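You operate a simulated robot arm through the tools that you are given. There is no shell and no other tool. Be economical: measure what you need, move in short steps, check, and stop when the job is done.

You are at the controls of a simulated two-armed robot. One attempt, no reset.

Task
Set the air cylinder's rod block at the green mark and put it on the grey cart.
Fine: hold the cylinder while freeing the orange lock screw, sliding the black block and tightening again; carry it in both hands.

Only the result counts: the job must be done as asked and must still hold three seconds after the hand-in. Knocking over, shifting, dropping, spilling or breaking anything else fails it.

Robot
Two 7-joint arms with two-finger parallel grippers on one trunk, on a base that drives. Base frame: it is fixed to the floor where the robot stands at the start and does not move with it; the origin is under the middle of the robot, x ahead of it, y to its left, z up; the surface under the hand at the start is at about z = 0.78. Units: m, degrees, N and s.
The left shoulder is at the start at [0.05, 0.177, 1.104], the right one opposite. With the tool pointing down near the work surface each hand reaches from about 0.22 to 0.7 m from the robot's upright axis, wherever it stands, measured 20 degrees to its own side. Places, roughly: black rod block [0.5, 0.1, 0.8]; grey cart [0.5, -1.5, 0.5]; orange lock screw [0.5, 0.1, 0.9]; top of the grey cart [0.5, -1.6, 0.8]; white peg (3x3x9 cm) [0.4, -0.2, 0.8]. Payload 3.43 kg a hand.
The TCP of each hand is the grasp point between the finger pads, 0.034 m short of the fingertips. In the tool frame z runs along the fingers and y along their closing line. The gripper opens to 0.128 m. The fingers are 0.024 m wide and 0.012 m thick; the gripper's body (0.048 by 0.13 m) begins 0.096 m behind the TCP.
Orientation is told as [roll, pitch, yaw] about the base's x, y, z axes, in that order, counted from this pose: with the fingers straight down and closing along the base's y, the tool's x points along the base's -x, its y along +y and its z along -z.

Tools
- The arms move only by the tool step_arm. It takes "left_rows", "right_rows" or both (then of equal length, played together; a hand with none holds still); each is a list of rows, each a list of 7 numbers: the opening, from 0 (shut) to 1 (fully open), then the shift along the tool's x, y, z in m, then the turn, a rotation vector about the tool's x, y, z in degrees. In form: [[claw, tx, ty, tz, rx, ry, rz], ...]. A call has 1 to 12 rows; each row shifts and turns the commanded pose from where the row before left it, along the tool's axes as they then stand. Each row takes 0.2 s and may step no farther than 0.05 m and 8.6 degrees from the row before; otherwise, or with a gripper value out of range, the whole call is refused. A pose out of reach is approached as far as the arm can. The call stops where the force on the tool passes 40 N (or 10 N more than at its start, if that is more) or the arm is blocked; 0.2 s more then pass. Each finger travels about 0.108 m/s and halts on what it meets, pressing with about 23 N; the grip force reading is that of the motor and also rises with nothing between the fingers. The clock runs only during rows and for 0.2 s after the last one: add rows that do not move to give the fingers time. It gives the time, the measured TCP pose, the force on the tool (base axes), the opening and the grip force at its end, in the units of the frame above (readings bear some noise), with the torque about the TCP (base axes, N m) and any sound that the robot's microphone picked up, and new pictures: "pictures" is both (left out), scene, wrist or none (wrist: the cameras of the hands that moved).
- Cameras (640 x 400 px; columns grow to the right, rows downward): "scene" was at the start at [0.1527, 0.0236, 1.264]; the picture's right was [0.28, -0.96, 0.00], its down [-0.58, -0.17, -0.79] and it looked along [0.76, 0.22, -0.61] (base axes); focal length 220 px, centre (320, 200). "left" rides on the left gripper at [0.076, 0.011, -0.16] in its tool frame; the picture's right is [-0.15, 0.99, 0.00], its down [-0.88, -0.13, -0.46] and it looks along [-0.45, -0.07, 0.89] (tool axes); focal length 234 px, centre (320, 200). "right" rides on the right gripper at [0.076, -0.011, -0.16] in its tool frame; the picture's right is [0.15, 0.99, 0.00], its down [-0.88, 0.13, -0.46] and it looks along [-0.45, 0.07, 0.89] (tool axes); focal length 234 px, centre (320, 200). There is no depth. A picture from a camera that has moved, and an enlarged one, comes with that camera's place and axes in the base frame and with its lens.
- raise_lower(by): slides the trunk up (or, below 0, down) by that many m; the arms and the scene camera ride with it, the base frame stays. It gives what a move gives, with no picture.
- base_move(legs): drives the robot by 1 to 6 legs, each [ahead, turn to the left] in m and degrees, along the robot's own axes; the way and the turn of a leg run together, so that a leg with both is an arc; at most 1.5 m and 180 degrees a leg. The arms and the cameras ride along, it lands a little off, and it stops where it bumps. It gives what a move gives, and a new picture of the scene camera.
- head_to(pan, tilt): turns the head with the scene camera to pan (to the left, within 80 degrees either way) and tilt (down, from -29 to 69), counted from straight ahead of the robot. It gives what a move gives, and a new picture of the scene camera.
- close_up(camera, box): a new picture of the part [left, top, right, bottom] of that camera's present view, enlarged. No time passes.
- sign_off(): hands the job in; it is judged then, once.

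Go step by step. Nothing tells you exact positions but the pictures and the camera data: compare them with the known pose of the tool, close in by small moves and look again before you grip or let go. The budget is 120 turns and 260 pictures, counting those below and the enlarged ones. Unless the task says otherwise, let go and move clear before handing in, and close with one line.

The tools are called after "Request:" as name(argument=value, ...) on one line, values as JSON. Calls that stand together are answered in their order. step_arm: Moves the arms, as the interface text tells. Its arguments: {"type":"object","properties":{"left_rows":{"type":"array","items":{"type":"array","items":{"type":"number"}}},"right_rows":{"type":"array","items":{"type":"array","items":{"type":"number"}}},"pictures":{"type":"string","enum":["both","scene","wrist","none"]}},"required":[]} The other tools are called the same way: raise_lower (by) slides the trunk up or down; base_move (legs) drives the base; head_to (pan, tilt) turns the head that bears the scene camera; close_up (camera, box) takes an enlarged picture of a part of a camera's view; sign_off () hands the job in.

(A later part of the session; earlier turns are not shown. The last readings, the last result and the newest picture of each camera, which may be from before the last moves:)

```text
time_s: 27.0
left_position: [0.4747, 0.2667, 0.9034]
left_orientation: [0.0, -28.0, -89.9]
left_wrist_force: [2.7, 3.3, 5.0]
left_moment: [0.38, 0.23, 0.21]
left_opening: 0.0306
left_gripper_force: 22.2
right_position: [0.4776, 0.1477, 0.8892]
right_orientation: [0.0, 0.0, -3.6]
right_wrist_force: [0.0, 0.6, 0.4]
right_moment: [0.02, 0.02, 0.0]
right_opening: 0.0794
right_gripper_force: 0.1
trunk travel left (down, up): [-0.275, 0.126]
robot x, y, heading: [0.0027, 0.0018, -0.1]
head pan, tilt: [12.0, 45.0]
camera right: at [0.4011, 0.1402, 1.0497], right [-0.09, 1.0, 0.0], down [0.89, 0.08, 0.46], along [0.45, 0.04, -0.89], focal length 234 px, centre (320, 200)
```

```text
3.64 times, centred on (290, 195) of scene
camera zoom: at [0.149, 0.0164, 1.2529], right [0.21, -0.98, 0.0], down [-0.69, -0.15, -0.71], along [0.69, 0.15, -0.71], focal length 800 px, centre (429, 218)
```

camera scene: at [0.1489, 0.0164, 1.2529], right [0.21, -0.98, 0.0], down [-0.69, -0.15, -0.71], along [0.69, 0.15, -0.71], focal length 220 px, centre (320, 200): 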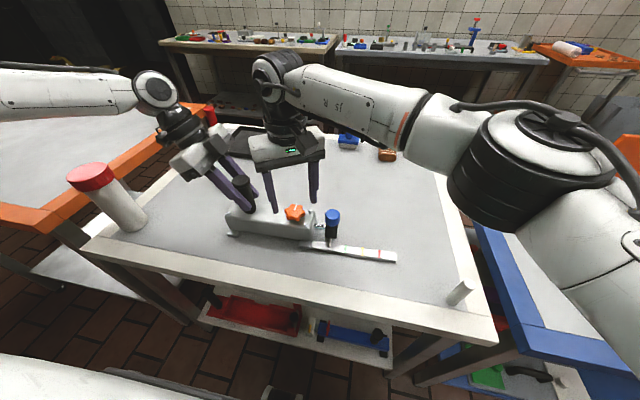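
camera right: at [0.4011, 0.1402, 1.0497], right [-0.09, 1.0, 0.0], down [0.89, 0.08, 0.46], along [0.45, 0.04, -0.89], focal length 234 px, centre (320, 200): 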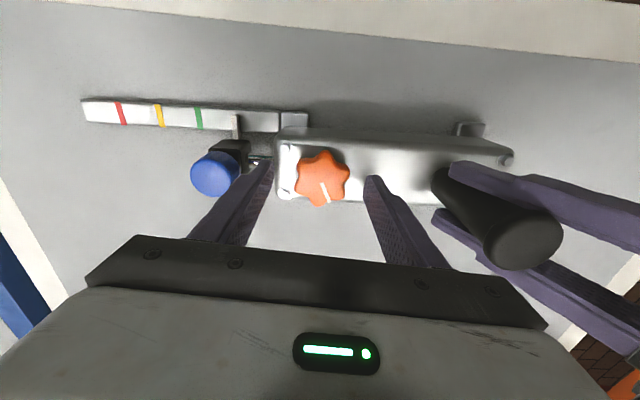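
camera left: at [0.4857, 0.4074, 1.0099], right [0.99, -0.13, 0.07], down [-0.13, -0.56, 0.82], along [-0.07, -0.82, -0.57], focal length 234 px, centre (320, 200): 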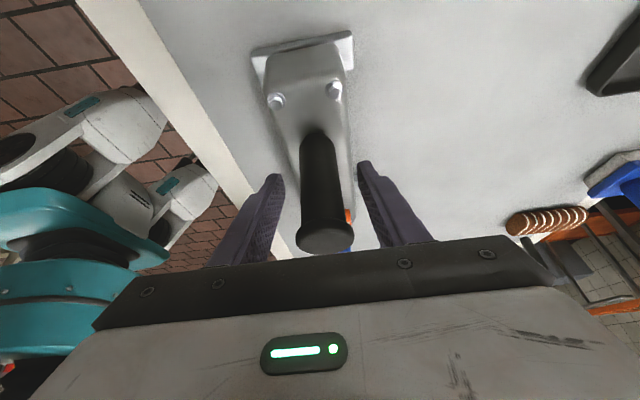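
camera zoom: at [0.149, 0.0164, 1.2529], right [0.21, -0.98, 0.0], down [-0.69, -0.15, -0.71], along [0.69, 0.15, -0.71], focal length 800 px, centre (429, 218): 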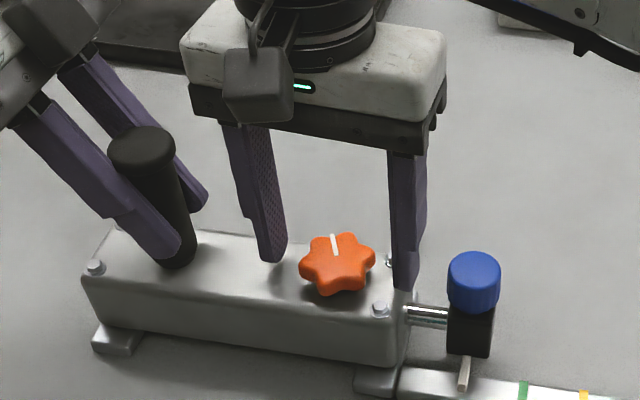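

The line moved about 24 degrees counter-clockwise. I re-grip and turn another 58 degrees.

Request:
step_arm(right_rows=[[0, 0, 0, 0, 0, 0, 0], [0, 0, 0, 0, 0, 0, 0], [0, 0, 0, 0, 0, 0, 0], [0, 0, 0, 0, 0, 0, -7.3], [0, 0, 0, 0, 0, 0, -7.3], [0, 0, 0, 0, 0, 0, -7.3], [0, 0, 0, 0, 0, 0, -7.3], [0, 0, 0, 0, 0, 0, -7.3], [0, 0, 0, 0, 0, 0, -7.3], [0, 0, 0, 0, 0, 0, -7.3], [0, 0, 0, 0, 0, 0, -7.3]], pictures="wrist")

Request:
close_up(camera="scene", box=[210, 140, 370, 250])

```text
time_s: 29.4
left_position: [0.4737, 0.2649, 0.904]
left_orientation: [0.0, -28.1, -90.0]
left_wrist_force: [0.2, -13.5, 0.2]
left_moment: [-0.27, 0.06, 0.22]
left_opening: 0.0306
left_gripper_force: 23.5
right_position: [0.478, 0.1466, 0.89]
right_orientation: [0.2, -0.2, 55.4]
right_wrist_force: [-1.7, 14.3, 0.0]
right_moment: [0.37, 0.23, 0.01]
right_opening: 0.0482
right_gripper_force: 22.7
trunk travel left (down, up): [-0.275, 0.126]
robot x, y, heading: [0.0026, 0.004, -0.3]
head pan, tilt: [12.0, 45.0]
camera right: at [0.4434, 0.0786, 1.0497], right [-0.9, 0.44, 0.0], down [0.39, 0.8, 0.46], along [0.2, 0.41, -0.89], focal length 234 px, centre (320, 200)
```

right: 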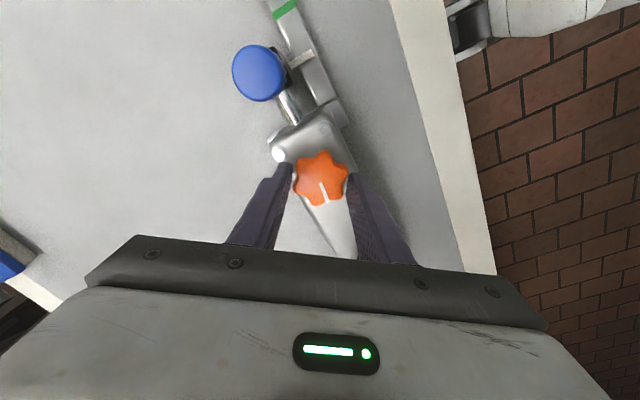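

```text
3.64 times, centred on (290, 195) of scene
camera zoom: at [0.1493, 0.0163, 1.2528], right [0.21, -0.98, 0.0], down [-0.69, -0.15, -0.71], along [0.69, 0.15, -0.71], focal length 800 px, centre (429, 218)
```

zoom: 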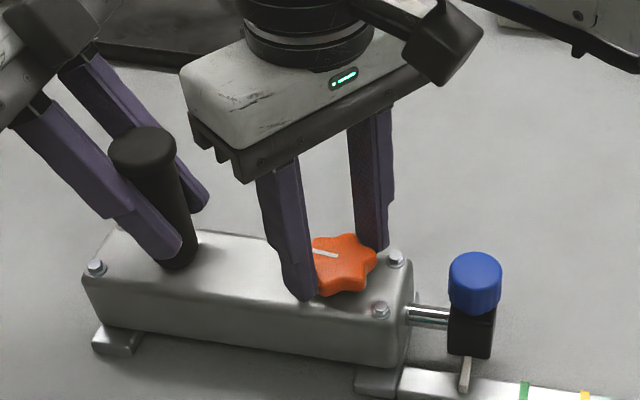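

About 82 degrees turned so far. I do one more ratchet stroke.

Request:
step_arm(right_rows=[[0.62, 0, 0, 0, 0, 0, 0], [0.62, 0, 0, 0, 0, 0, 0], [0.62, 0, 0, 0, 0, 0, 7.4], [0.62, 0, 0, 0, 0, 0, 7.4], [0.62, 0, 0, 0, 0, 0, 7.4], [0.62, 0, 0, 0, 0, 0, 7.4], [0.62, 0, 0, 0, 0, 0, 7.4], [0.62, 0, 0, 0, 0, 0, 7.4], [0.62, 0, 0, 0, 0, 0, 7.4], [0.62, 0, 0, 0, 0, 0, 7.0]], pictures="none")

Request:
step_arm(right_rows=[[0, 0, 0, 0, 0, 0, 0], [0, 0, 0, 0, 0, 0, 0], [0, 0, 0, 0, 0, 0, 0], [0, 0, 0, 0, 0, 0, -7.3], [0, 0, 0, 0, 0, 0, -7.3], [0, 0, 0, 0, 0, 0, -7.3], [0, 0, 0, 0, 0, 0, -7.3], [0, 0, 0, 0, 0, 0, -7.3], [0, 0, 0, 0, 0, 0, -7.3], [0, 0, 0, 0, 0, 0, -7.3], [0, 0, 0, 0, 0, 0, -7.3]], pictures="wrist")

Request:
close_up(camera="scene", box=[210, 140, 370, 250])

```text
time_s: 31.6
left_position: [0.4741, 0.2661, 0.9027]
left_orientation: [0.0, -28.0, -90.0]
left_wrist_force: [0.4, 3.3, 0.4]
left_moment: [0.14, 0.12, 0.16]
left_opening: 0.0305
left_gripper_force: 23.2
right_position: [0.4792, 0.1479, 0.8886]
right_orientation: [0.0, 0.0, -3.9]
right_wrist_force: [-0.5, 0.2, 0.0]
right_moment: [-0.02, 0.01, 0.02]
right_opening: 0.0794
right_gripper_force: 0.1
trunk travel left (down, up): [-0.275, 0.126]
robot x, y, heading: [0.0005, -0.0005, 0.1]
head pan, tilt: [12.0, 45.0]
```

```text
time_s: 34.0
left_position: [0.4753, 0.2654, 0.9052]
left_orientation: [0.1, -28.1, -90.0]
left_wrist_force: [-1.7, -16.9, 0.5]
left_moment: [-0.22, 0.18, -0.07]
left_opening: 0.0307
left_gripper_force: 23.3
right_position: [0.4793, 0.1473, 0.8892]
right_orientation: [0.1, -0.2, 54.9]
right_wrist_force: [1.3, 16.0, -0.4]
right_moment: [0.19, 0.07, -0.01]
right_opening: 0.0479
right_gripper_force: 22.9
trunk travel left (down, up): [-0.275, 0.126]
robot x, y, heading: [0.0001, 0.0037, 0.1]
head pan, tilt: [12.0, 45.0]
camera right: at [0.443, 0.0791, 1.0496], right [-0.89, 0.45, 0.0], down [0.4, 0.79, 0.46], along [0.2, 0.41, -0.89], focal length 234 px, centre (320, 200)
```

right: 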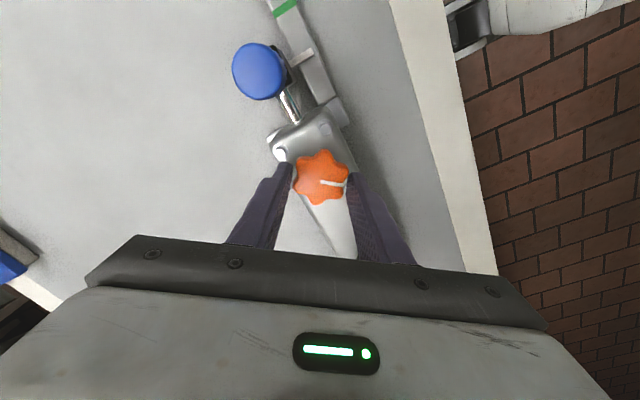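

```text
3.64 times, centred on (290, 195) of scene
camera zoom: at [0.1496, 0.0164, 1.2528], right [0.21, -0.98, 0.0], down [-0.69, -0.15, -0.71], along [0.69, 0.15, -0.71], focal length 800 px, centre (429, 218)
```

zoom: 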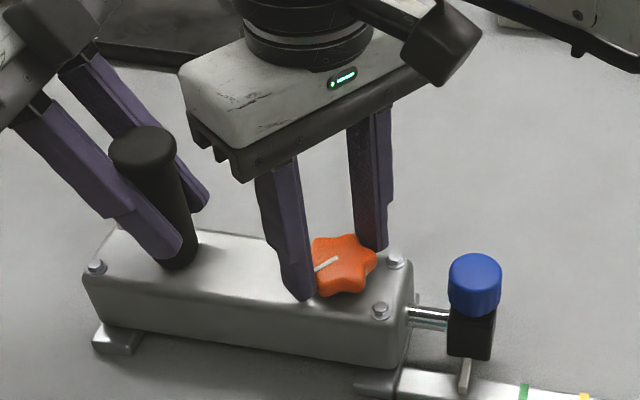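

About 140 degrees turned in total. Now I open, lift, and move over the blue cap on the rod block near (0.478, 0.058).

Request:
step_arm(right_rows=[[0.62, 0, 0, 0, 0, 0, 0], [0.62, 0, 0, 0, 0, 0, 0], [0.62, 0, 0, -0.04, 0, 0, 0], [0.5, 0.0368, -0.0252, 0, 0, 0, 0], [0.5, 0.0368, -0.0252, 0, 0, 0, 0], [0.5, 0, 0, 0, 0, 0, 0]], pictures="wrist")

Request:
close_up(camera="scene", box=[250, 150, 410, 260])

```text
time_s: 35.4
left_position: [0.4751, 0.2646, 0.9044]
left_orientation: [0.0, -28.0, -90.1]
left_wrist_force: [1.3, -1.1, -0.6]
left_moment: [0.34, 0.08, 0.1]
left_opening: 0.0304
left_gripper_force: 22.5
right_position: [0.4769, 0.0586, 0.9302]
right_orientation: [0.1, 0.0, 54.8]
right_wrist_force: [-0.5, 0.0, 0.2]
right_moment: [0.01, 0.03, 0.01]
right_opening: 0.0641
right_gripper_force: 0.1
trunk travel left (down, up): [-0.275, 0.126]
robot x, y, heading: [-0.0021, 0.0013, 0.2]
head pan, tilt: [12.0, 45.0]
camera right: at [0.4409, -0.01, 1.09], right [-0.89, 0.45, 0.0], down [0.4, 0.79, 0.46], along [0.21, 0.41, -0.89], focal length 234 px, centre (320, 200)
```

right: 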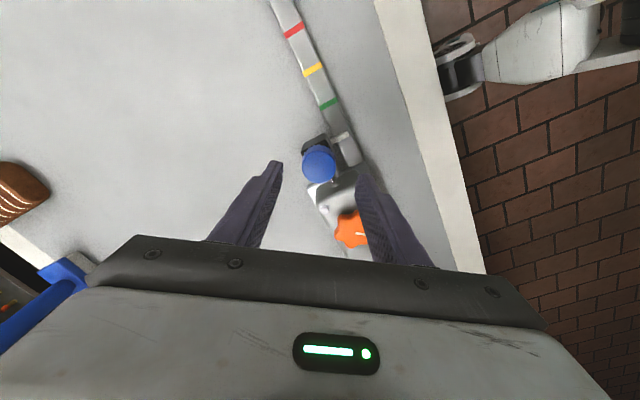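

```text
3.64 times, centred on (330, 205) of scene
camera zoom: at [0.1493, 0.0161, 1.2528], right [0.21, -0.98, 0.0], down [-0.69, -0.15, -0.71], along [0.69, 0.15, -0.71], focal length 800 px, centre (284, 182)
```

zoom: 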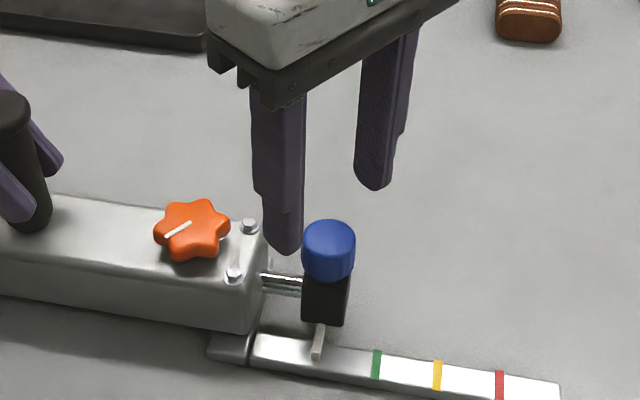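

I see a faint marking on the body beside the knob, so I'll zoom in on it.

Request:
close_up(camera="scene", box=[280, 190, 330, 235])

Request:
close_up(camera="right", box=[270, 120, 390, 260])

```text
8.89 times, centred on (305, 212) of scene
camera zoom: at [0.1493, 0.0161, 1.2528], right [0.21, -0.98, 0.0], down [-0.69, -0.15, -0.71], along [0.69, 0.15, -0.71], focal length 1955 px, centre (453, 89)
```

zoom: 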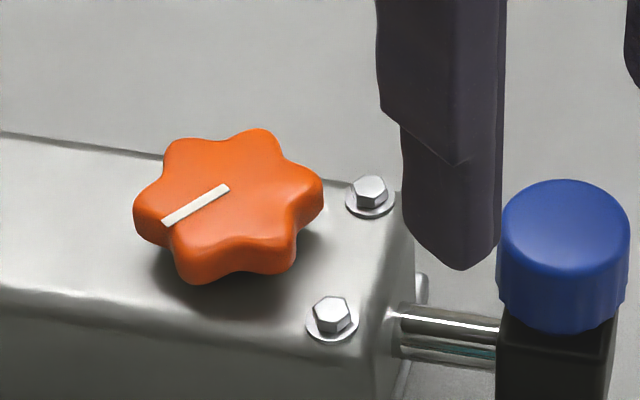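

```text
2.86 times, centred on (330, 190) of right
camera zoom: at [0.4409, -0.01, 1.09], right [-0.89, 0.45, 0.0], down [0.4, 0.79, 0.46], along [0.21, 0.41, -0.89], focal length 669 px, centre (291, 229)
```

zoom: 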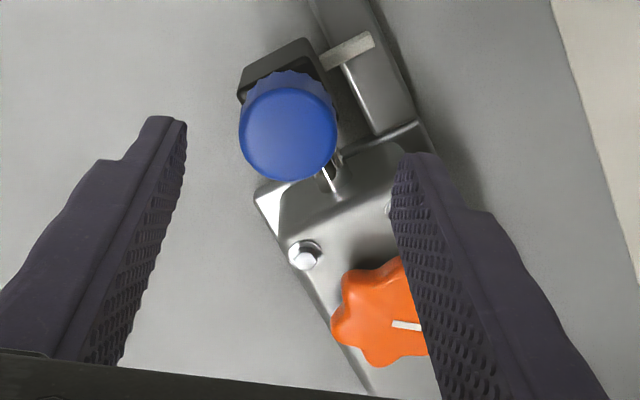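

The marking was just a reflection. The cap sits between the fingers, so I descend to cap height and grip it.

Request:
step_arm(right_rows=[[0.5, 0.002, 0, 0.026, 0, 0, 0], [0.5, 0, 0, 0.025, 0, 0, 0], [0.5, 0, 0, 0, 0, 0, 0], [0.2, 0, 0, 0, 0, 0, 0], [0, 0, 0, 0, 0, 0, 0], [0, 0, 0, 0, 0, 0, 0]], pictures="wrist")

Request:
close_up(camera="scene", box=[270, 180, 410, 270])

```text
time_s: 36.8
left_position: [0.4743, 0.2662, 0.904]
left_orientation: [0.0, -28.0, -90.0]
left_wrist_force: [-1.2, -2.5, -0.6]
left_moment: [-0.11, 0.05, -0.1]
left_opening: 0.0304
left_gripper_force: 22.5
right_position: [0.4744, 0.0549, 0.8799]
right_orientation: [0.0, -0.1, 54.7]
right_wrist_force: [-0.2, 0.4, 0.2]
right_moment: [0.23, -0.23, 0.03]
right_opening: 0.033
right_gripper_force: 23.2
trunk travel left (down, up): [-0.275, 0.126]
robot x, y, heading: [-0.0025, 0.0007, 0.0]
head pan, tilt: [12.0, 45.0]
camera right: at [0.4401, -0.0126, 1.0401], right [-0.89, 0.45, 0.0], down [0.4, 0.79, 0.46], along [0.21, 0.41, -0.89], focal length 234 px, centre (320, 200)
```

right: 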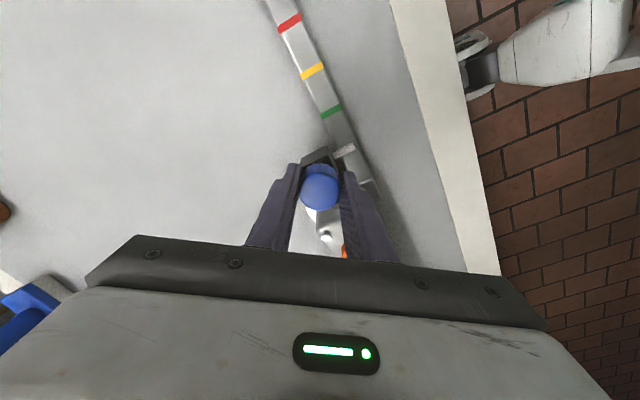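

```text
4.44 times, centred on (340, 225) of scene
camera zoom: at [0.1493, 0.0162, 1.2528], right [0.21, -0.98, 0.0], down [-0.69, -0.15, -0.71], along [0.69, 0.15, -0.71], focal length 978 px, centre (231, 89)
```

zoom: 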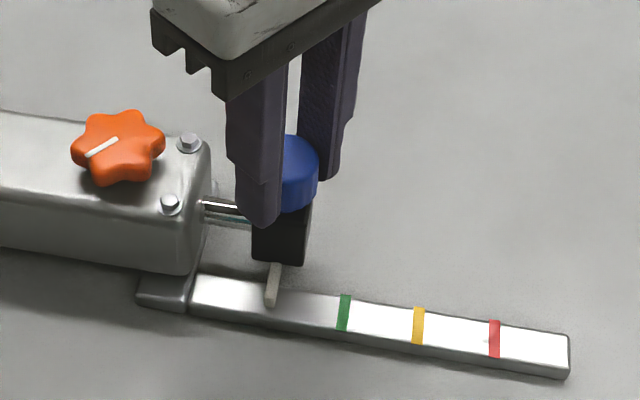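

The cap is held at 33 mm. I slide it along -y in small steps towards the green mark.

Request:
step_arm(right_rows=[[0, 0.0073, -0.0052, 0, 0, 0, 0], [0, 0.0073, -0.0052, 0, 0, 0, 0], [0, 0.0073, -0.0052, 0, 0, 0, 0], [0, 0.0073, -0.0052, 0, 0, 0, 0], [0, 0, 0, 0, 0, 0, 0]], pictures="wrist")

Request:
close_up(camera="scene", box=[270, 180, 410, 270])

```text
time_s: 38.0
left_position: [0.4746, 0.2656, 0.9044]
left_orientation: [0.1, -28.1, -89.9]
left_wrist_force: [3.0, -7.4, 0.2]
left_moment: [-0.63, 0.19, 0.36]
left_opening: 0.0303
left_gripper_force: 23.2
right_position: [0.4757, 0.02, 0.8799]
right_orientation: [0.0, -0.1, 54.6]
right_wrist_force: [-5.2, 3.7, 14.9]
right_moment: [0.46, -0.04, 0.3]
right_opening: 0.0331
right_gripper_force: 23.3
trunk travel left (down, up): [-0.275, 0.126]
robot x, y, heading: [0.0019, -0.0006, -0.1]
head pan, tilt: [12.0, 45.0]
camera right: at [0.4402, -0.0487, 1.04], right [-0.89, 0.45, 0.0], down [0.4, 0.79, 0.46], along [0.21, 0.41, -0.89], focal length 234 px, centre (320, 200)
```

right: 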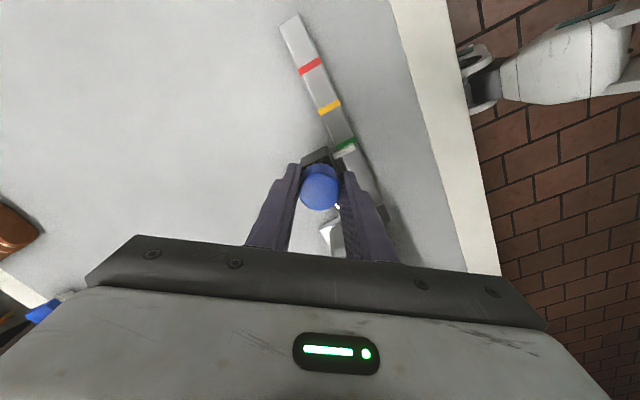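

```text
4.44 times, centred on (340, 225) of scene
camera zoom: at [0.1485, 0.0161, 1.2531], right [0.21, -0.98, 0.0], down [-0.69, -0.15, -0.71], along [0.69, 0.15, -0.71], focal length 978 px, centre (231, 89)
```

zoom: 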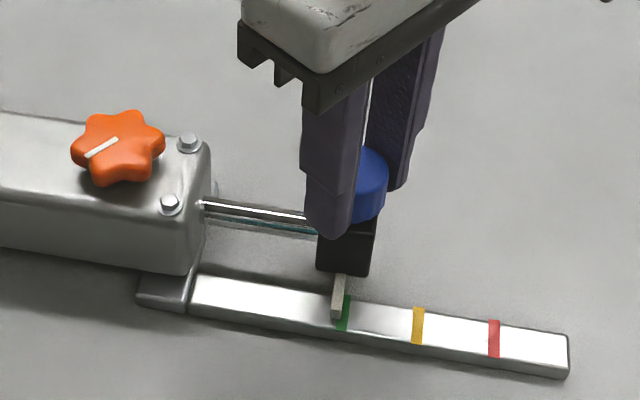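

The block slid freely and the pointer is almost at green. I zoom in to measure what remains.

Request:
close_up(camera="scene", box=[330, 235, 362, 260])

Request:
close_up(camera="right", box=[320, 120, 380, 165])

```text
16.00 times, centred on (346, 248) of scene
camera zoom: at [0.1485, 0.0161, 1.2531], right [0.21, -0.98, 0.0], down [-0.69, -0.15, -0.71], along [0.69, 0.15, -0.71], focal length 3520 px, centre (-96, -560)
```

zoom: 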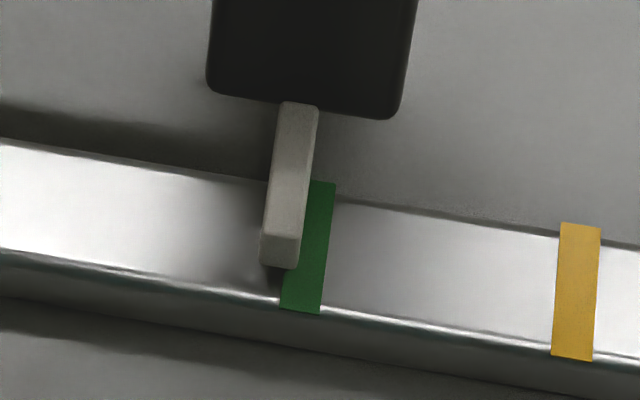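

```text
8.89 times, centred on (350, 142) of right
camera zoom: at [0.4402, -0.0487, 1.04], right [-0.89, 0.45, 0.0], down [0.4, 0.79, 0.46], along [0.21, 0.41, -0.89], focal length 2082 px, centre (53, 711)
```

zoom: 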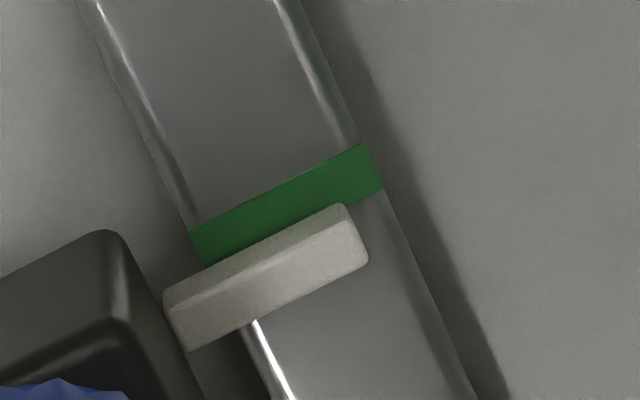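

About 4.5 mm remain, so I nudge further.

Request:
step_arm(right_rows=[[0, 0.0018, -0.0013, 0, 0, 0, 0], [0, 0.0018, -0.0013, 0, 0, 0, 0], [0, 0, 0, 0, 0, 0, 0]], pictures="none")

Request:
close_up(camera="scene", box=[330, 235, 362, 260])

Request:
close_up(camera="right", box=[320, 120, 380, 165])

```text
time_s: 38.8
left_position: [0.4745, 0.2668, 0.9044]
left_orientation: [0.0, -27.9, -90.0]
left_wrist_force: [3.4, -8.8, -2.6]
left_moment: [-0.67, 0.17, 0.55]
left_opening: 0.0306
left_gripper_force: 23.2
right_position: [0.4759, 0.0157, 0.8797]
right_orientation: [-0.1, -0.1, 54.8]
right_wrist_force: [-4.6, 2.3, 18.4]
right_moment: [0.41, -0.04, 0.17]
right_opening: 0.0331
right_gripper_force: 23.6
trunk travel left (down, up): [-0.275, 0.126]
robot x, y, heading: [-0.0008, 0.0, 0.1]
head pan, tilt: [12.0, 45.0]
```

```text
16.00 times, centred on (346, 248) of scene
camera zoom: at [0.1486, 0.0162, 1.253], right [0.21, -0.98, 0.0], down [-0.69, -0.15, -0.71], along [0.69, 0.15, -0.71], focal length 3520 px, centre (-96, -560)
```

zoom: 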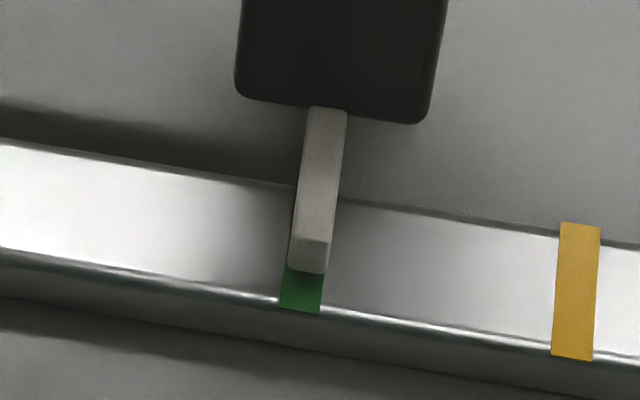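

```text
8.89 times, centred on (350, 142) of right
camera zoom: at [0.4402, -0.0527, 1.04], right [-0.89, 0.45, 0.0], down [0.4, 0.79, 0.46], along [0.21, 0.41, -0.89], focal length 2082 px, centre (53, 711)
```

zoom: 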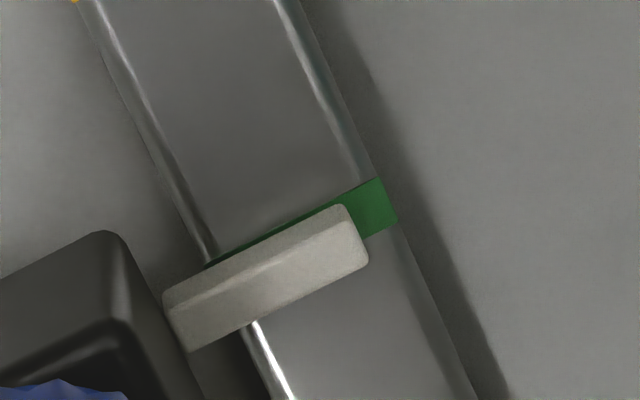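

Pointer and green mark line up. I release the cap, lift slightly and check that it stays.

Request:
step_arm(right_rows=[[0.3, 0, 0, 0, 0, 0, 0], [0.5, 0, 0, 0, 0, 0, 0], [0.5, 0, 0, -0.03, 0, 0, 0], [0.5, 0, 0, -0.02, 0, 0, 0], [0.5, 0, 0, 0, 0, 0, 0]], pictures="none")

Request:
close_up(camera="scene", box=[330, 235, 362, 260])

Request:
close_up(camera="scene", box=[260, 180, 410, 270])

```text
time_s: 40.0
left_position: [0.4736, 0.2666, 0.9023]
left_orientation: [0.1, -27.9, -90.0]
left_wrist_force: [1.5, 3.8, 0.2]
left_moment: [0.79, 0.35, -0.04]
left_opening: 0.0305
left_gripper_force: 22.3
right_position: [0.4743, 0.0161, 0.9301]
right_orientation: [-0.1, 0.0, 54.6]
right_wrist_force: [0.3, -0.5, 0.2]
right_moment: [-0.01, 0.03, 0.0]
right_opening: 0.0639
right_gripper_force: 0.1
trunk travel left (down, up): [-0.275, 0.126]
robot x, y, heading: [-0.0014, 0.0037, 0.0]
head pan, tilt: [12.0, 45.0]
```

```text
16.00 times, centred on (346, 248) of scene
camera zoom: at [0.1492, 0.0165, 1.2529], right [0.21, -0.98, 0.0], down [-0.69, -0.15, -0.71], along [0.69, 0.15, -0.71], focal length 3520 px, centre (-96, -560)
```

zoom: 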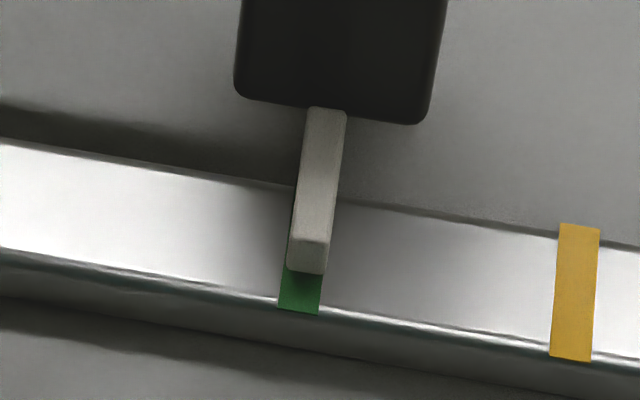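

```text
4.27 times, centred on (335, 225) of scene
camera zoom: at [0.1492, 0.0165, 1.2529], right [0.21, -0.98, 0.0], down [-0.69, -0.15, -0.71], along [0.69, 0.15, -0.71], focal length 939 px, centre (256, 93)
```

zoom: 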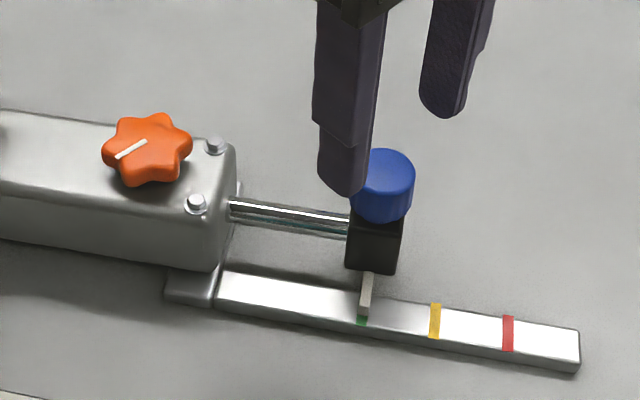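

The block stayed on green. I return to the knob at the same grip pose.

Request:
step_arm(right_rows=[[0.62, -0.0366, 0.0241, 0, 0, 0, 0], [0.62, -0.0366, 0.0241, 0, 0, 0, 0], [0.62, -0.0366, 0.0241, 0, 0, 0, 0], [0.62, 0, 0, 0.021, 0, 0, 0], [0.62, 0, 0, 0.02, 0, 0, 0], [0.62, 0, 0, 0, 0, 0, 0]], pictures="wrist")

Request:
close_up(camera="scene", box=[250, 170, 350, 240])

```text
time_s: 41.4
left_position: [0.4756, 0.2653, 0.9045]
left_orientation: [0.1, -28.0, -89.8]
left_wrist_force: [0.1, 1.6, -0.3]
left_moment: [-0.04, 0.3, 0.21]
left_opening: 0.0307
left_gripper_force: 23.3
right_position: [0.4796, 0.1463, 0.8867]
right_orientation: [0.0, 0.1, 54.9]
right_wrist_force: [-0.6, -0.5, 0.1]
right_moment: [0.01, 0.01, 0.02]
right_opening: 0.0796
right_gripper_force: 0.0
trunk travel left (down, up): [-0.275, 0.126]
robot x, y, heading: [0.0005, 0.0013, -0.0]
head pan, tilt: [12.0, 45.0]
camera right: at [0.4437, 0.0787, 1.0472], right [-0.89, 0.45, 0.0], down [0.4, 0.8, 0.45], along [0.2, 0.41, -0.89], focal length 234 px, centre (320, 200)
```

right: 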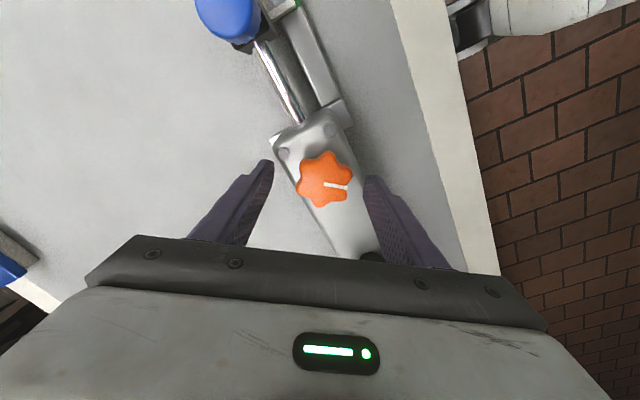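

```text
5.71 times, centred on (300, 205) of scene
camera zoom: at [0.1493, 0.0165, 1.2529], right [0.21, -0.98, 0.0], down [-0.69, -0.15, -0.71], along [0.69, 0.15, -0.71], focal length 1257 px, centre (434, 171)
```

zoom: 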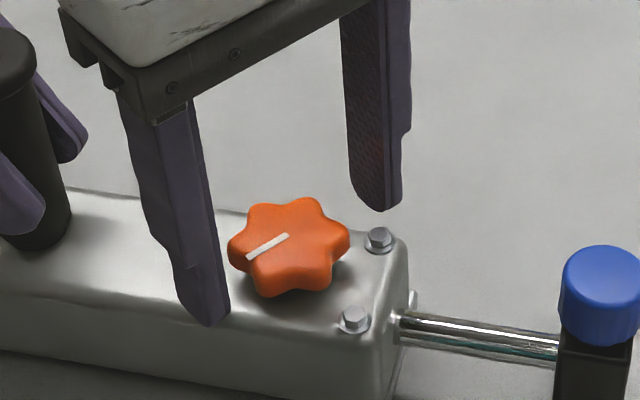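

Aligned. I grip and turn clockwise.

Request:
step_arm(right_rows=[[0, 0, 0, 0, 0, 0, 0], [0, 0, 0, 0, 0, 0, 0], [0, 0, 0, 0, 0, 0, 0], [0, 0, 0, 0, 0, 0, 7.5], [0, 0, 0, 0, 0, 0, 7.5], [0, 0, 0, 0, 0, 0, 7.5], [0, 0, 0, 0, 0, 0, 7.5], [0, 0, 0, 0, 0, 0, 7.5], [0, 0, 0, 0, 0, 0, 7.5], [0, 0, 0, 0, 0, 0, 7.5], [0, 0, 0, 0, 0, 0, 7.5]], pictures="none")

Request:
close_up(camera="scene", box=[210, 140, 370, 250])

```text
time_s: 43.8
left_position: [0.4754, 0.2655, 0.904]
left_orientation: [0.1, -28.2, -90.0]
left_wrist_force: [4.4, -13.2, 5.2]
left_moment: [-0.76, -0.09, 0.37]
left_opening: 0.0306
left_gripper_force: 23.3
right_position: [0.4801, 0.1476, 0.8872]
right_orientation: [0.1, 0.0, -5.5]
right_wrist_force: [-4.1, 13.7, -3.9]
right_moment: [-0.12, 0.01, 0.03]
right_opening: 0.048
right_gripper_force: 22.8
trunk travel left (down, up): [-0.275, 0.126]
robot x, y, heading: [0.0006, -0.0008, 0.0]
head pan, tilt: [12.0, 45.0]
```

```text
3.64 times, centred on (290, 195) of scene
camera zoom: at [0.1498, 0.0166, 1.2528], right [0.21, -0.98, 0.0], down [-0.69, -0.15, -0.71], along [0.69, 0.15, -0.71], focal length 800 px, centre (429, 218)
```

zoom: 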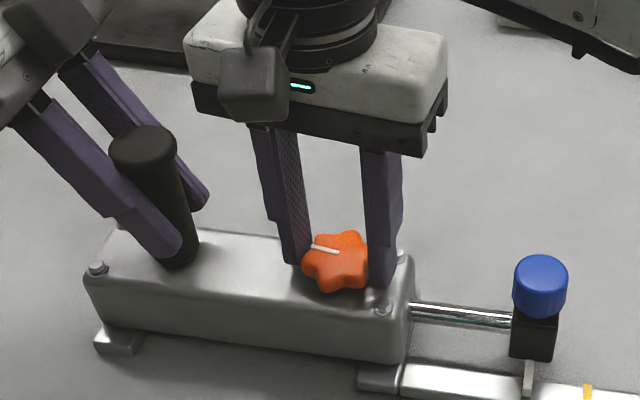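

Turning freely. I try further clockwise within this stroke.

Request:
step_arm(right_rows=[[0, 0, 0, 0, 0, 0, 7.5], [0, 0, 0, 0, 0, 0, 7.5], [0, 0, 0, 0, 0, 0, 7.5]], pictures="none")

Request:
close_up(camera="scene", box=[170, 80, 370, 250])

```text
time_s: 44.6
left_position: [0.4757, 0.2644, 0.9043]
left_orientation: [0.0, -28.1, -90.0]
left_wrist_force: [5.5, -11.2, 8.0]
left_moment: [-0.58, 0.09, 0.47]
left_opening: 0.0309
left_gripper_force: 23.9
right_position: [0.4812, 0.1472, 0.8886]
right_orientation: [0.0, 0.0, -28.0]
right_wrist_force: [-6.0, 12.7, -2.4]
right_moment: [0.1, -0.01, 0.0]
right_opening: 0.0481
right_gripper_force: 23.5
trunk travel left (down, up): [-0.275, 0.126]
robot x, y, heading: [0.0008, -0.0027, -0.2]
head pan, tilt: [12.0, 45.0]
```

```text
2.35 times, centred on (270, 165) of scene
camera zoom: at [0.1495, 0.0165, 1.2528], right [0.21, -0.98, 0.0], down [-0.69, -0.15, -0.71], along [0.69, 0.15, -0.71], focal length 518 px, centre (438, 282)
```

zoom: 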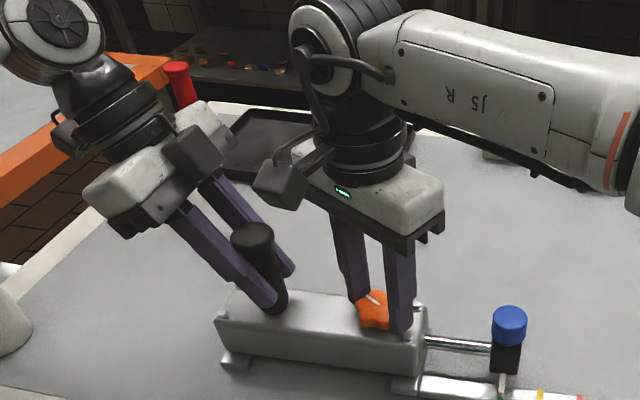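

82 degrees tightened. I ratchet back 60 degrees and turn again.

Request:
step_arm(right_rows=[[0.62, 0, 0, 0, 0, 0, 0], [0.62, 0, 0, 0, 0, 0, 0], [0.62, 0, 0, 0, 0, 0, -7.5], [0.62, 0, 0, 0, 0, 0, -7.5], [0.62, 0, 0, 0, 0, 0, -7.5], [0.62, 0, 0, 0, 0, 0, -7.5], [0.62, 0, 0, 0, 0, 0, -7.5], [0.62, 0, 0, 0, 0, 0, -7.5], [0.62, 0, 0, 0, 0, 0, -7.5], [0.62, 0, 0, 0, 0, 0, -7.5]], pictures="none")

Request:
step_arm(right_rows=[[0, 0, 0, 0, 0, 0, 0], [0, 0, 0, 0, 0, 0, 0], [0, 0, 0, 0, 0, 0, 0], [0, 0, 0, 0, 0, 0, 7.5], [0, 0, 0, 0, 0, 0, 7.5], [0, 0, 0, 0, 0, 0, 7.5], [0, 0, 0, 0, 0, 0, 7.5], [0, 0, 0, 0, 0, 0, 7.5], [0, 0, 0, 0, 0, 0, 7.5], [0, 0, 0, 0, 0, 0, 7.5]], pictures="none")

Request:
close_up(camera="scene", box=[210, 140, 370, 250])

```text
time_s: 46.8
left_position: [0.4743, 0.2649, 0.9043]
left_orientation: [0.0, -27.9, -89.9]
left_wrist_force: [-1.0, 4.5, 3.5]
left_moment: [-0.05, 0.06, 0.17]
left_opening: 0.0307
left_gripper_force: 22.5
right_position: [0.4813, 0.1466, 0.8868]
right_orientation: [0.1, 0.0, 32.2]
right_wrist_force: [-0.5, 0.2, 0.0]
right_moment: [0.01, 0.03, 0.0]
right_opening: 0.0794
right_gripper_force: 0.0
trunk travel left (down, up): [-0.275, 0.126]
robot x, y, heading: [-0.0009, 0.0022, 0.1]
head pan, tilt: [12.0, 45.0]
```

```text
time_s: 49.0
left_position: [0.475, 0.2661, 0.9045]
left_orientation: [0.1, -28.0, -90.2]
left_wrist_force: [3.1, -11.6, 0.2]
left_moment: [-0.22, -0.43, 0.15]
left_opening: 0.0308
left_gripper_force: 23.0
right_position: [0.4811, 0.146, 0.8883]
right_orientation: [0.1, 0.0, -20.6]
right_wrist_force: [-1.7, 12.2, 0.3]
right_moment: [0.45, 0.45, 0.0]
right_opening: 0.0482
right_gripper_force: 22.1
trunk travel left (down, up): [-0.275, 0.126]
robot x, y, heading: [0.0007, -0.0009, 0.0]
head pan, tilt: [12.0, 45.0]
```

```text
3.64 times, centred on (290, 195) of scene
camera zoom: at [0.1496, 0.0164, 1.2528], right [0.21, -0.98, 0.0], down [-0.69, -0.15, -0.71], along [0.69, 0.15, -0.71], focal length 800 px, centre (429, 218)
```

zoom: 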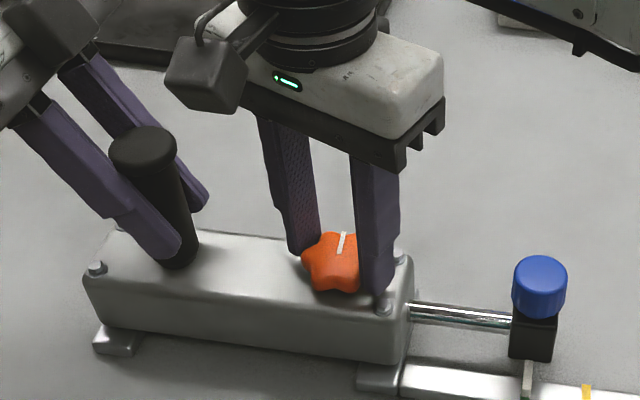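

The knob line is nearly back at its original position. I continue a little to seat it firmly.

Request:
step_arm(right_rows=[[0, 0, 0, 0, 0, 0, 5], [0, 0, 0, 0, 0, 0, 5], [0, 0, 0, 0, 0, 0, 4]], pictures="none")

Request:
close_up(camera="scene", box=[250, 170, 350, 240])

```text
time_s: 49.8
left_position: [0.4738, 0.2662, 0.9035]
left_orientation: [0.0, -27.9, -90.0]
left_wrist_force: [0.5, -4.7, -0.5]
left_moment: [-0.19, -0.06, -0.25]
left_opening: 0.0309
left_gripper_force: 23.3
right_position: [0.4819, 0.145, 0.8885]
right_orientation: [0.0, -0.2, -34.6]
right_wrist_force: [1.4, 3.0, 0.3]
right_moment: [-0.01, -0.05, 0.42]
right_opening: 0.0478
right_gripper_force: 23.2
trunk travel left (down, up): [-0.275, 0.126]
robot x, y, heading: [0.0016, 0.0028, 0.0]
head pan, tilt: [12.0, 45.0]
```

```text
5.71 times, centred on (300, 205) of scene
camera zoom: at [0.1492, 0.0161, 1.2529], right [0.21, -0.98, 0.0], down [-0.69, -0.15, -0.71], along [0.69, 0.15, -0.71], focal length 1257 px, centre (434, 171)
```

zoom: 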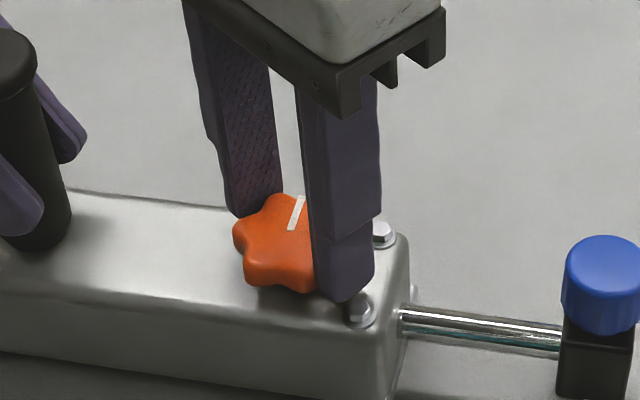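

The torque has risen to 0.42 N·m and the line is back at its original angle. I give it one last small twist.

Request:
step_arm(right_rows=[[0, 0, 0, 0, 0, 0, 4], [0, 0, 0, 0, 0, 0, 3], [0, 0, 0, 0, 0, 0, 0]], pictures="none")

Request:
close_up(camera="scene", box=[250, 170, 350, 240])

Request:
close_up(camera="scene", box=[330, 235, 362, 260])

```text
time_s: 50.6
left_position: [0.4749, 0.2663, 0.9028]
left_orientation: [0.2, -27.8, -90.0]
left_wrist_force: [1.3, 1.4, -0.1]
left_moment: [0.08, 0.24, 0.09]
left_opening: 0.0307
left_gripper_force: 22.4
right_position: [0.4817, 0.145, 0.8878]
right_orientation: [0.0, 0.0, -41.4]
right_wrist_force: [-2.1, -3.9, 1.8]
right_moment: [-0.21, 0.07, 0.19]
right_opening: 0.0468
right_gripper_force: 23.2
trunk travel left (down, up): [-0.275, 0.126]
robot x, y, heading: [-0.0002, -0.0027, -0.2]
head pan, tilt: [12.0, 45.0]
```

```text
5.71 times, centred on (300, 205) of scene
camera zoom: at [0.1489, 0.016, 1.253], right [0.21, -0.98, 0.0], down [-0.69, -0.15, -0.71], along [0.69, 0.15, -0.71], focal length 1257 px, centre (434, 171)
```

zoom: 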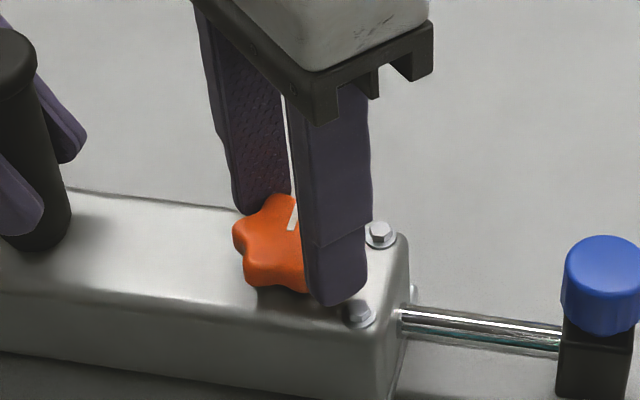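

```text
16.00 times, centred on (346, 248) of scene
camera zoom: at [0.1489, 0.016, 1.253], right [0.21, -0.98, 0.0], down [-0.69, -0.15, -0.71], along [0.69, 0.15, -0.71], focal length 3520 px, centre (-96, -560)
```

zoom: 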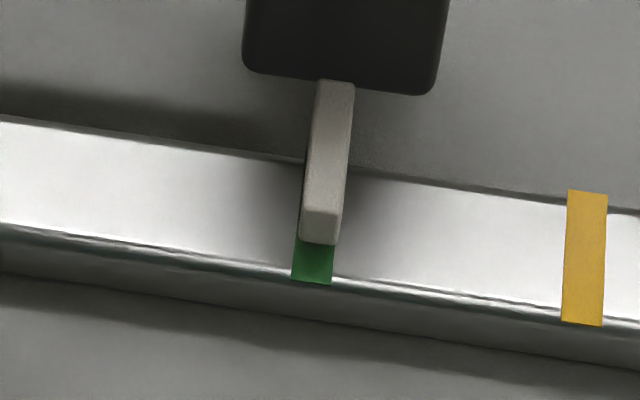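

The knob is tight, slipping in the grip at its stop, and the pointer is still on green. To hold the body across x, the right hand needs yaw of about 90, so I release both hands, raise them, and turn the base left 30 degrees to gain reach.

Request:
step_arm(right_rows=[[0.7, 0, 0, 0, 0, 0, 0], [0.7, 0, 0, 0, 0, 0, 0], [0.7, 0, 0, -0.045, 0, 0, 0], [0.7, 0, 0, -0.045, 0, 0, 0], [0.7, -0.028, -0.034, -0.01, 0, 0, 0], [0.7, -0.028, -0.034, -0.01, 0, 0, 0], [0.7, 0, 0, -0.03, 0, 0, -8], [0.7, 0, 0, -0.03, 0, 0, -8], [0.7, 0, 0, 0, 0, 0, -8], [0.7, 0, 0, 0, 0, 0, -8], [0.7, 0, 0, 0, 0, 0, -8]], left_rows=[[0, 0, 0, 0, 0, 0, 0], [0, 0, 0, 0, 0, 0, 0], [0, 0, 0, 0, 0, 0, 0], [0, 0, 0, 0, 0, 0, 0], [0.5, 0, 0, 0, 0, 0, 0], [0.5, 0, 0, 0, 0, 0, 0], [0.5, 0, 0, 0, 0, 0, 0], [0.5, -0.0211, 0, -0.0397, 0, 0, 0], [0.5, -0.0211, 0, -0.0397, 0, 0, 0], [0.5, -0.0211, 0, -0.0397, 0, 0, 0], [0.5, -0.0211, 0, -0.0397, 0, 0, 0]], pictures="scene")

```text
time_s: 53.0
left_position: [0.4769, 0.2674, 1.0841]
left_orientation: [0.2, -28.0, -90.1]
left_wrist_force: [0.3, -0.1, -0.6]
left_moment: [0.01, 0.01, -0.02]
left_opening: 0.0641
left_gripper_force: 0.1
right_position: [0.4765, 0.0571, 1.0578]
right_orientation: [0.0, 0.0, -1.2]
right_wrist_force: [0.5, -0.5, 0.5]
right_moment: [0.02, 0.0, 0.02]
right_opening: 0.0901
right_gripper_force: 0.1
trunk travel left (down, up): [-0.275, 0.126]
robot x, y, heading: [0.0019, 0.0016, -0.2]
head pan, tilt: [12.0, 45.0]
camera scene: at [0.1489, 0.0159, 1.2529], right [0.21, -0.98, 0.0], down [-0.69, -0.15, -0.71], along [0.69, 0.15, -0.71], focal length 220 px, centre (320, 200)
```

scene: 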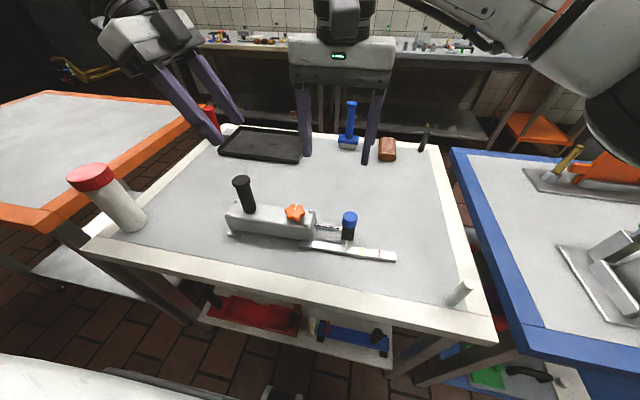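

Both hands are clear. I turn the base left 30 degrees in place.

Request:
base_move(legs=[[0, 30]])

Request:
head_to(pan=-15, tilt=45)

```text
time_s: 54.9
left_position: [0.2863, 0.4655, 1.0835]
left_orientation: [0.1, -28.0, -60.9]
left_wrist_force: [0.0, -0.6, -0.9]
left_moment: [0.01, -0.02, -0.03]
left_opening: 0.0638
left_gripper_force: 0.1
right_position: [0.3876, 0.2842, 1.0589]
right_orientation: [0.0, 0.0, 27.9]
right_wrist_force: [-0.1, -0.9, -0.1]
right_moment: [-0.03, -0.02, 0.02]
right_opening: 0.0895
right_gripper_force: 0.0
trunk travel left (down, up): [-0.275, 0.126]
robot x, y, heading: [-0.0021, -0.0003, 28.8]
head pan, tilt: [12.0, 45.0]
camera scene: at [0.1215, 0.0873, 1.2529], right [0.66, -0.75, 0.0], down [-0.53, -0.47, -0.71], along [0.53, 0.47, -0.71], focal length 220 px, centre (320, 200)
```

scene: 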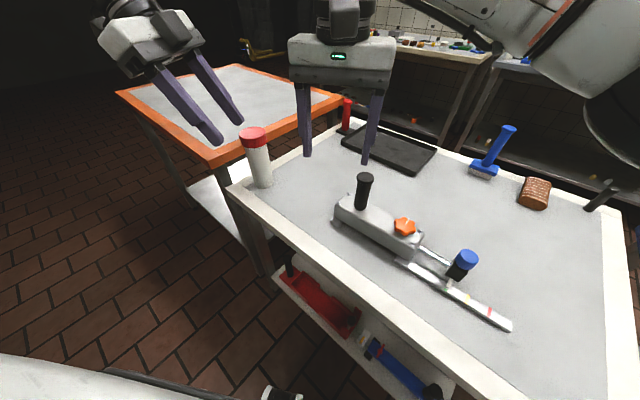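

```text
time_s: 55.8
left_position: [0.2865, 0.4641, 1.0833]
left_orientation: [0.1, -28.0, -60.7]
left_wrist_force: [-0.2, -0.3, -0.7]
left_moment: [0.02, 0.0, -0.02]
left_opening: 0.0642
left_gripper_force: 0.0
right_position: [0.3878, 0.2835, 1.058]
right_orientation: [0.0, 0.0, 27.9]
right_wrist_force: [-1.2, 0.2, -0.6]
right_moment: [0.02, -0.01, 0.03]
right_opening: 0.0898
right_gripper_force: 0.1
trunk travel left (down, up): [-0.275, 0.126]
robot x, y, heading: [-0.002, 0.0007, 29.1]
head pan, tilt: [-15.0, 45.0]
camera scene: at [0.1395, 0.0535, 1.2529], right [0.25, -0.97, 0.0], down [-0.69, -0.17, -0.71], along [0.69, 0.17, -0.71], focal length 220 px, centre (320, 200)
```

scene: 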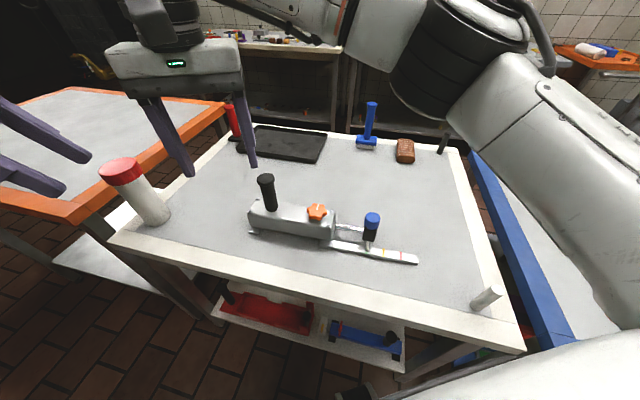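

The base is turned 29 degrees. I move the right hand above the body at the knob and rotate it to yaw 90.

Request:
step_arm(right_rows=[[1, -0.0037, -0.0416, 0.01, 0, 0, 0], [1, -0.0037, -0.0416, 0.01, 0, 0, 0], [1, -0.0037, -0.0416, 0.01, 0, 0, 0], [1, -0.0037, -0.0416, 0.01, 0, 0, 0], [1, 0, 0, 0, 0, 0, -7.8], [1, 0, 0, 0, 0, 0, -7.8], [1, 0, 0, 0, 0, 0, -7.8], [1, 0, 0, 0, 0, 0, -7.8], [1, 0, 0, 0, 0, 0, -7.8], [1, 0, 0, 0, 0, 0, -7.8], [1, 0, 0, 0, 0, 0, -7.8], [1, 0, 0, 0, 0, 0, -7.5]], pictures="both")

```text
time_s: 58.4
left_position: [0.285, 0.4654, 1.0832]
left_orientation: [0.1, -27.9, -60.8]
left_wrist_force: [-0.3, 0.2, -0.2]
left_moment: [-0.01, 0.0, 0.04]
left_opening: 0.0637
left_gripper_force: 0.0
right_position: [0.479, 0.1434, 1.0171]
right_orientation: [0.0, 0.1, 82.6]
right_wrist_force: [0.2, -1.0, 0.2]
right_moment: [-0.07, 0.01, 0.01]
right_opening: 0.1279
right_gripper_force: 0.0
right hand out of reach, approached as far as the arm can: row 12
trunk travel left (down, up): [-0.275, 0.126]
robot x, y, heading: [-0.0017, -0.0004, 29.3]
head pan, tilt: [-15.0, 45.0]
camera scene: at [0.1395, 0.0534, 1.2529], right [0.24, -0.97, 0.0], down [-0.69, -0.17, -0.71], along [0.69, 0.17, -0.71], focal length 220 px, centre (320, 200)
camera right: at [0.4789, 0.0675, 1.1781], right [-1.0, -0.02, 0.0], down [-0.02, 0.89, 0.46], along [-0.01, 0.46, -0.89], focal length 234 px, centre (320, 200)
```

scene: 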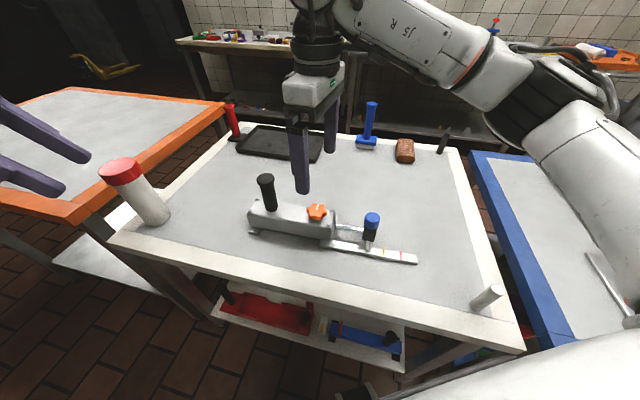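
right: 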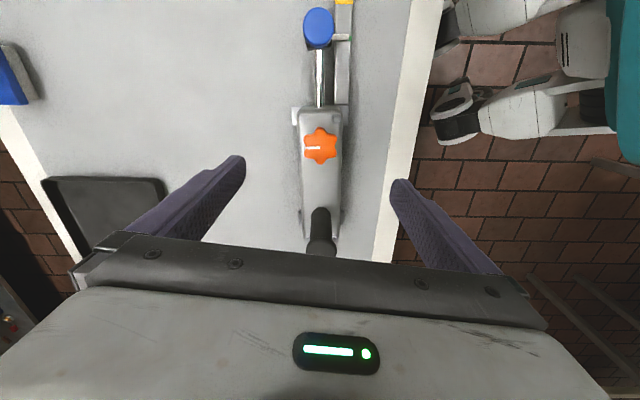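

Reach stops at yaw 82.6, and I need about 91. I turn the base 12 degrees more and rotate the hand to match.

Request:
base_move(legs=[[0, 12]])

Request:
step_arm(right_rows=[[1, 0, 0, 0, 0, 0, 0]], pictures="none")

```text
time_s: 59.5
left_position: [0.1846, 0.5145, 1.0831]
left_orientation: [0.1, -28.0, -49.0]
left_wrist_force: [0.0, 0.3, 0.0]
left_moment: [0.04, -0.04, -0.01]
left_opening: 0.0637
left_gripper_force: 0.0
right_position: [0.4384, 0.239, 1.0172]
right_orientation: [0.0, 0.0, 94.3]
right_wrist_force: [-0.5, -0.3, -0.3]
right_moment: [0.0, -0.01, 0.01]
right_opening: 0.1282
right_gripper_force: 0.1
trunk travel left (down, up): [-0.275, 0.126]
robot x, y, heading: [-0.0014, 0.0026, 41.1]
head pan, tilt: [-15.0, 45.0]
camera scene: at [0.125, 0.0813, 1.2529], right [0.44, -0.9, 0.0], down [-0.64, -0.31, -0.71], along [0.64, 0.31, -0.71], focal length 220 px, centre (320, 200)
```

scene: 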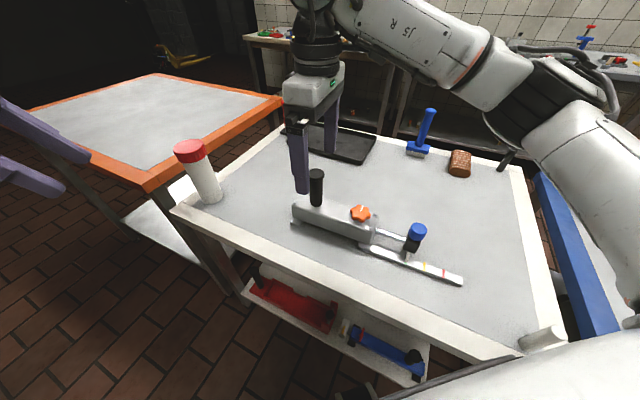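

```text
time_s: 60.0
left_position: [0.1847, 0.5138, 1.0828]
left_orientation: [0.1, -28.0, -49.2]
left_wrist_force: [0.6, -0.1, -0.1]
left_moment: [0.0, 0.0, -0.01]
left_opening: 0.0638
left_gripper_force: 0.1
right_position: [0.4394, 0.2385, 1.0173]
right_orientation: [0.0, 0.0, 94.3]
right_wrist_force: [0.2, 0.2, -0.3]
right_moment: [0.0, 0.01, -0.07]
right_opening: 0.1278
right_gripper_force: 0.0
trunk travel left (down, up): [-0.275, 0.126]
robot x, y, heading: [-0.0011, 0.0011, 40.9]
head pan, tilt: [-15.0, 45.0]
```

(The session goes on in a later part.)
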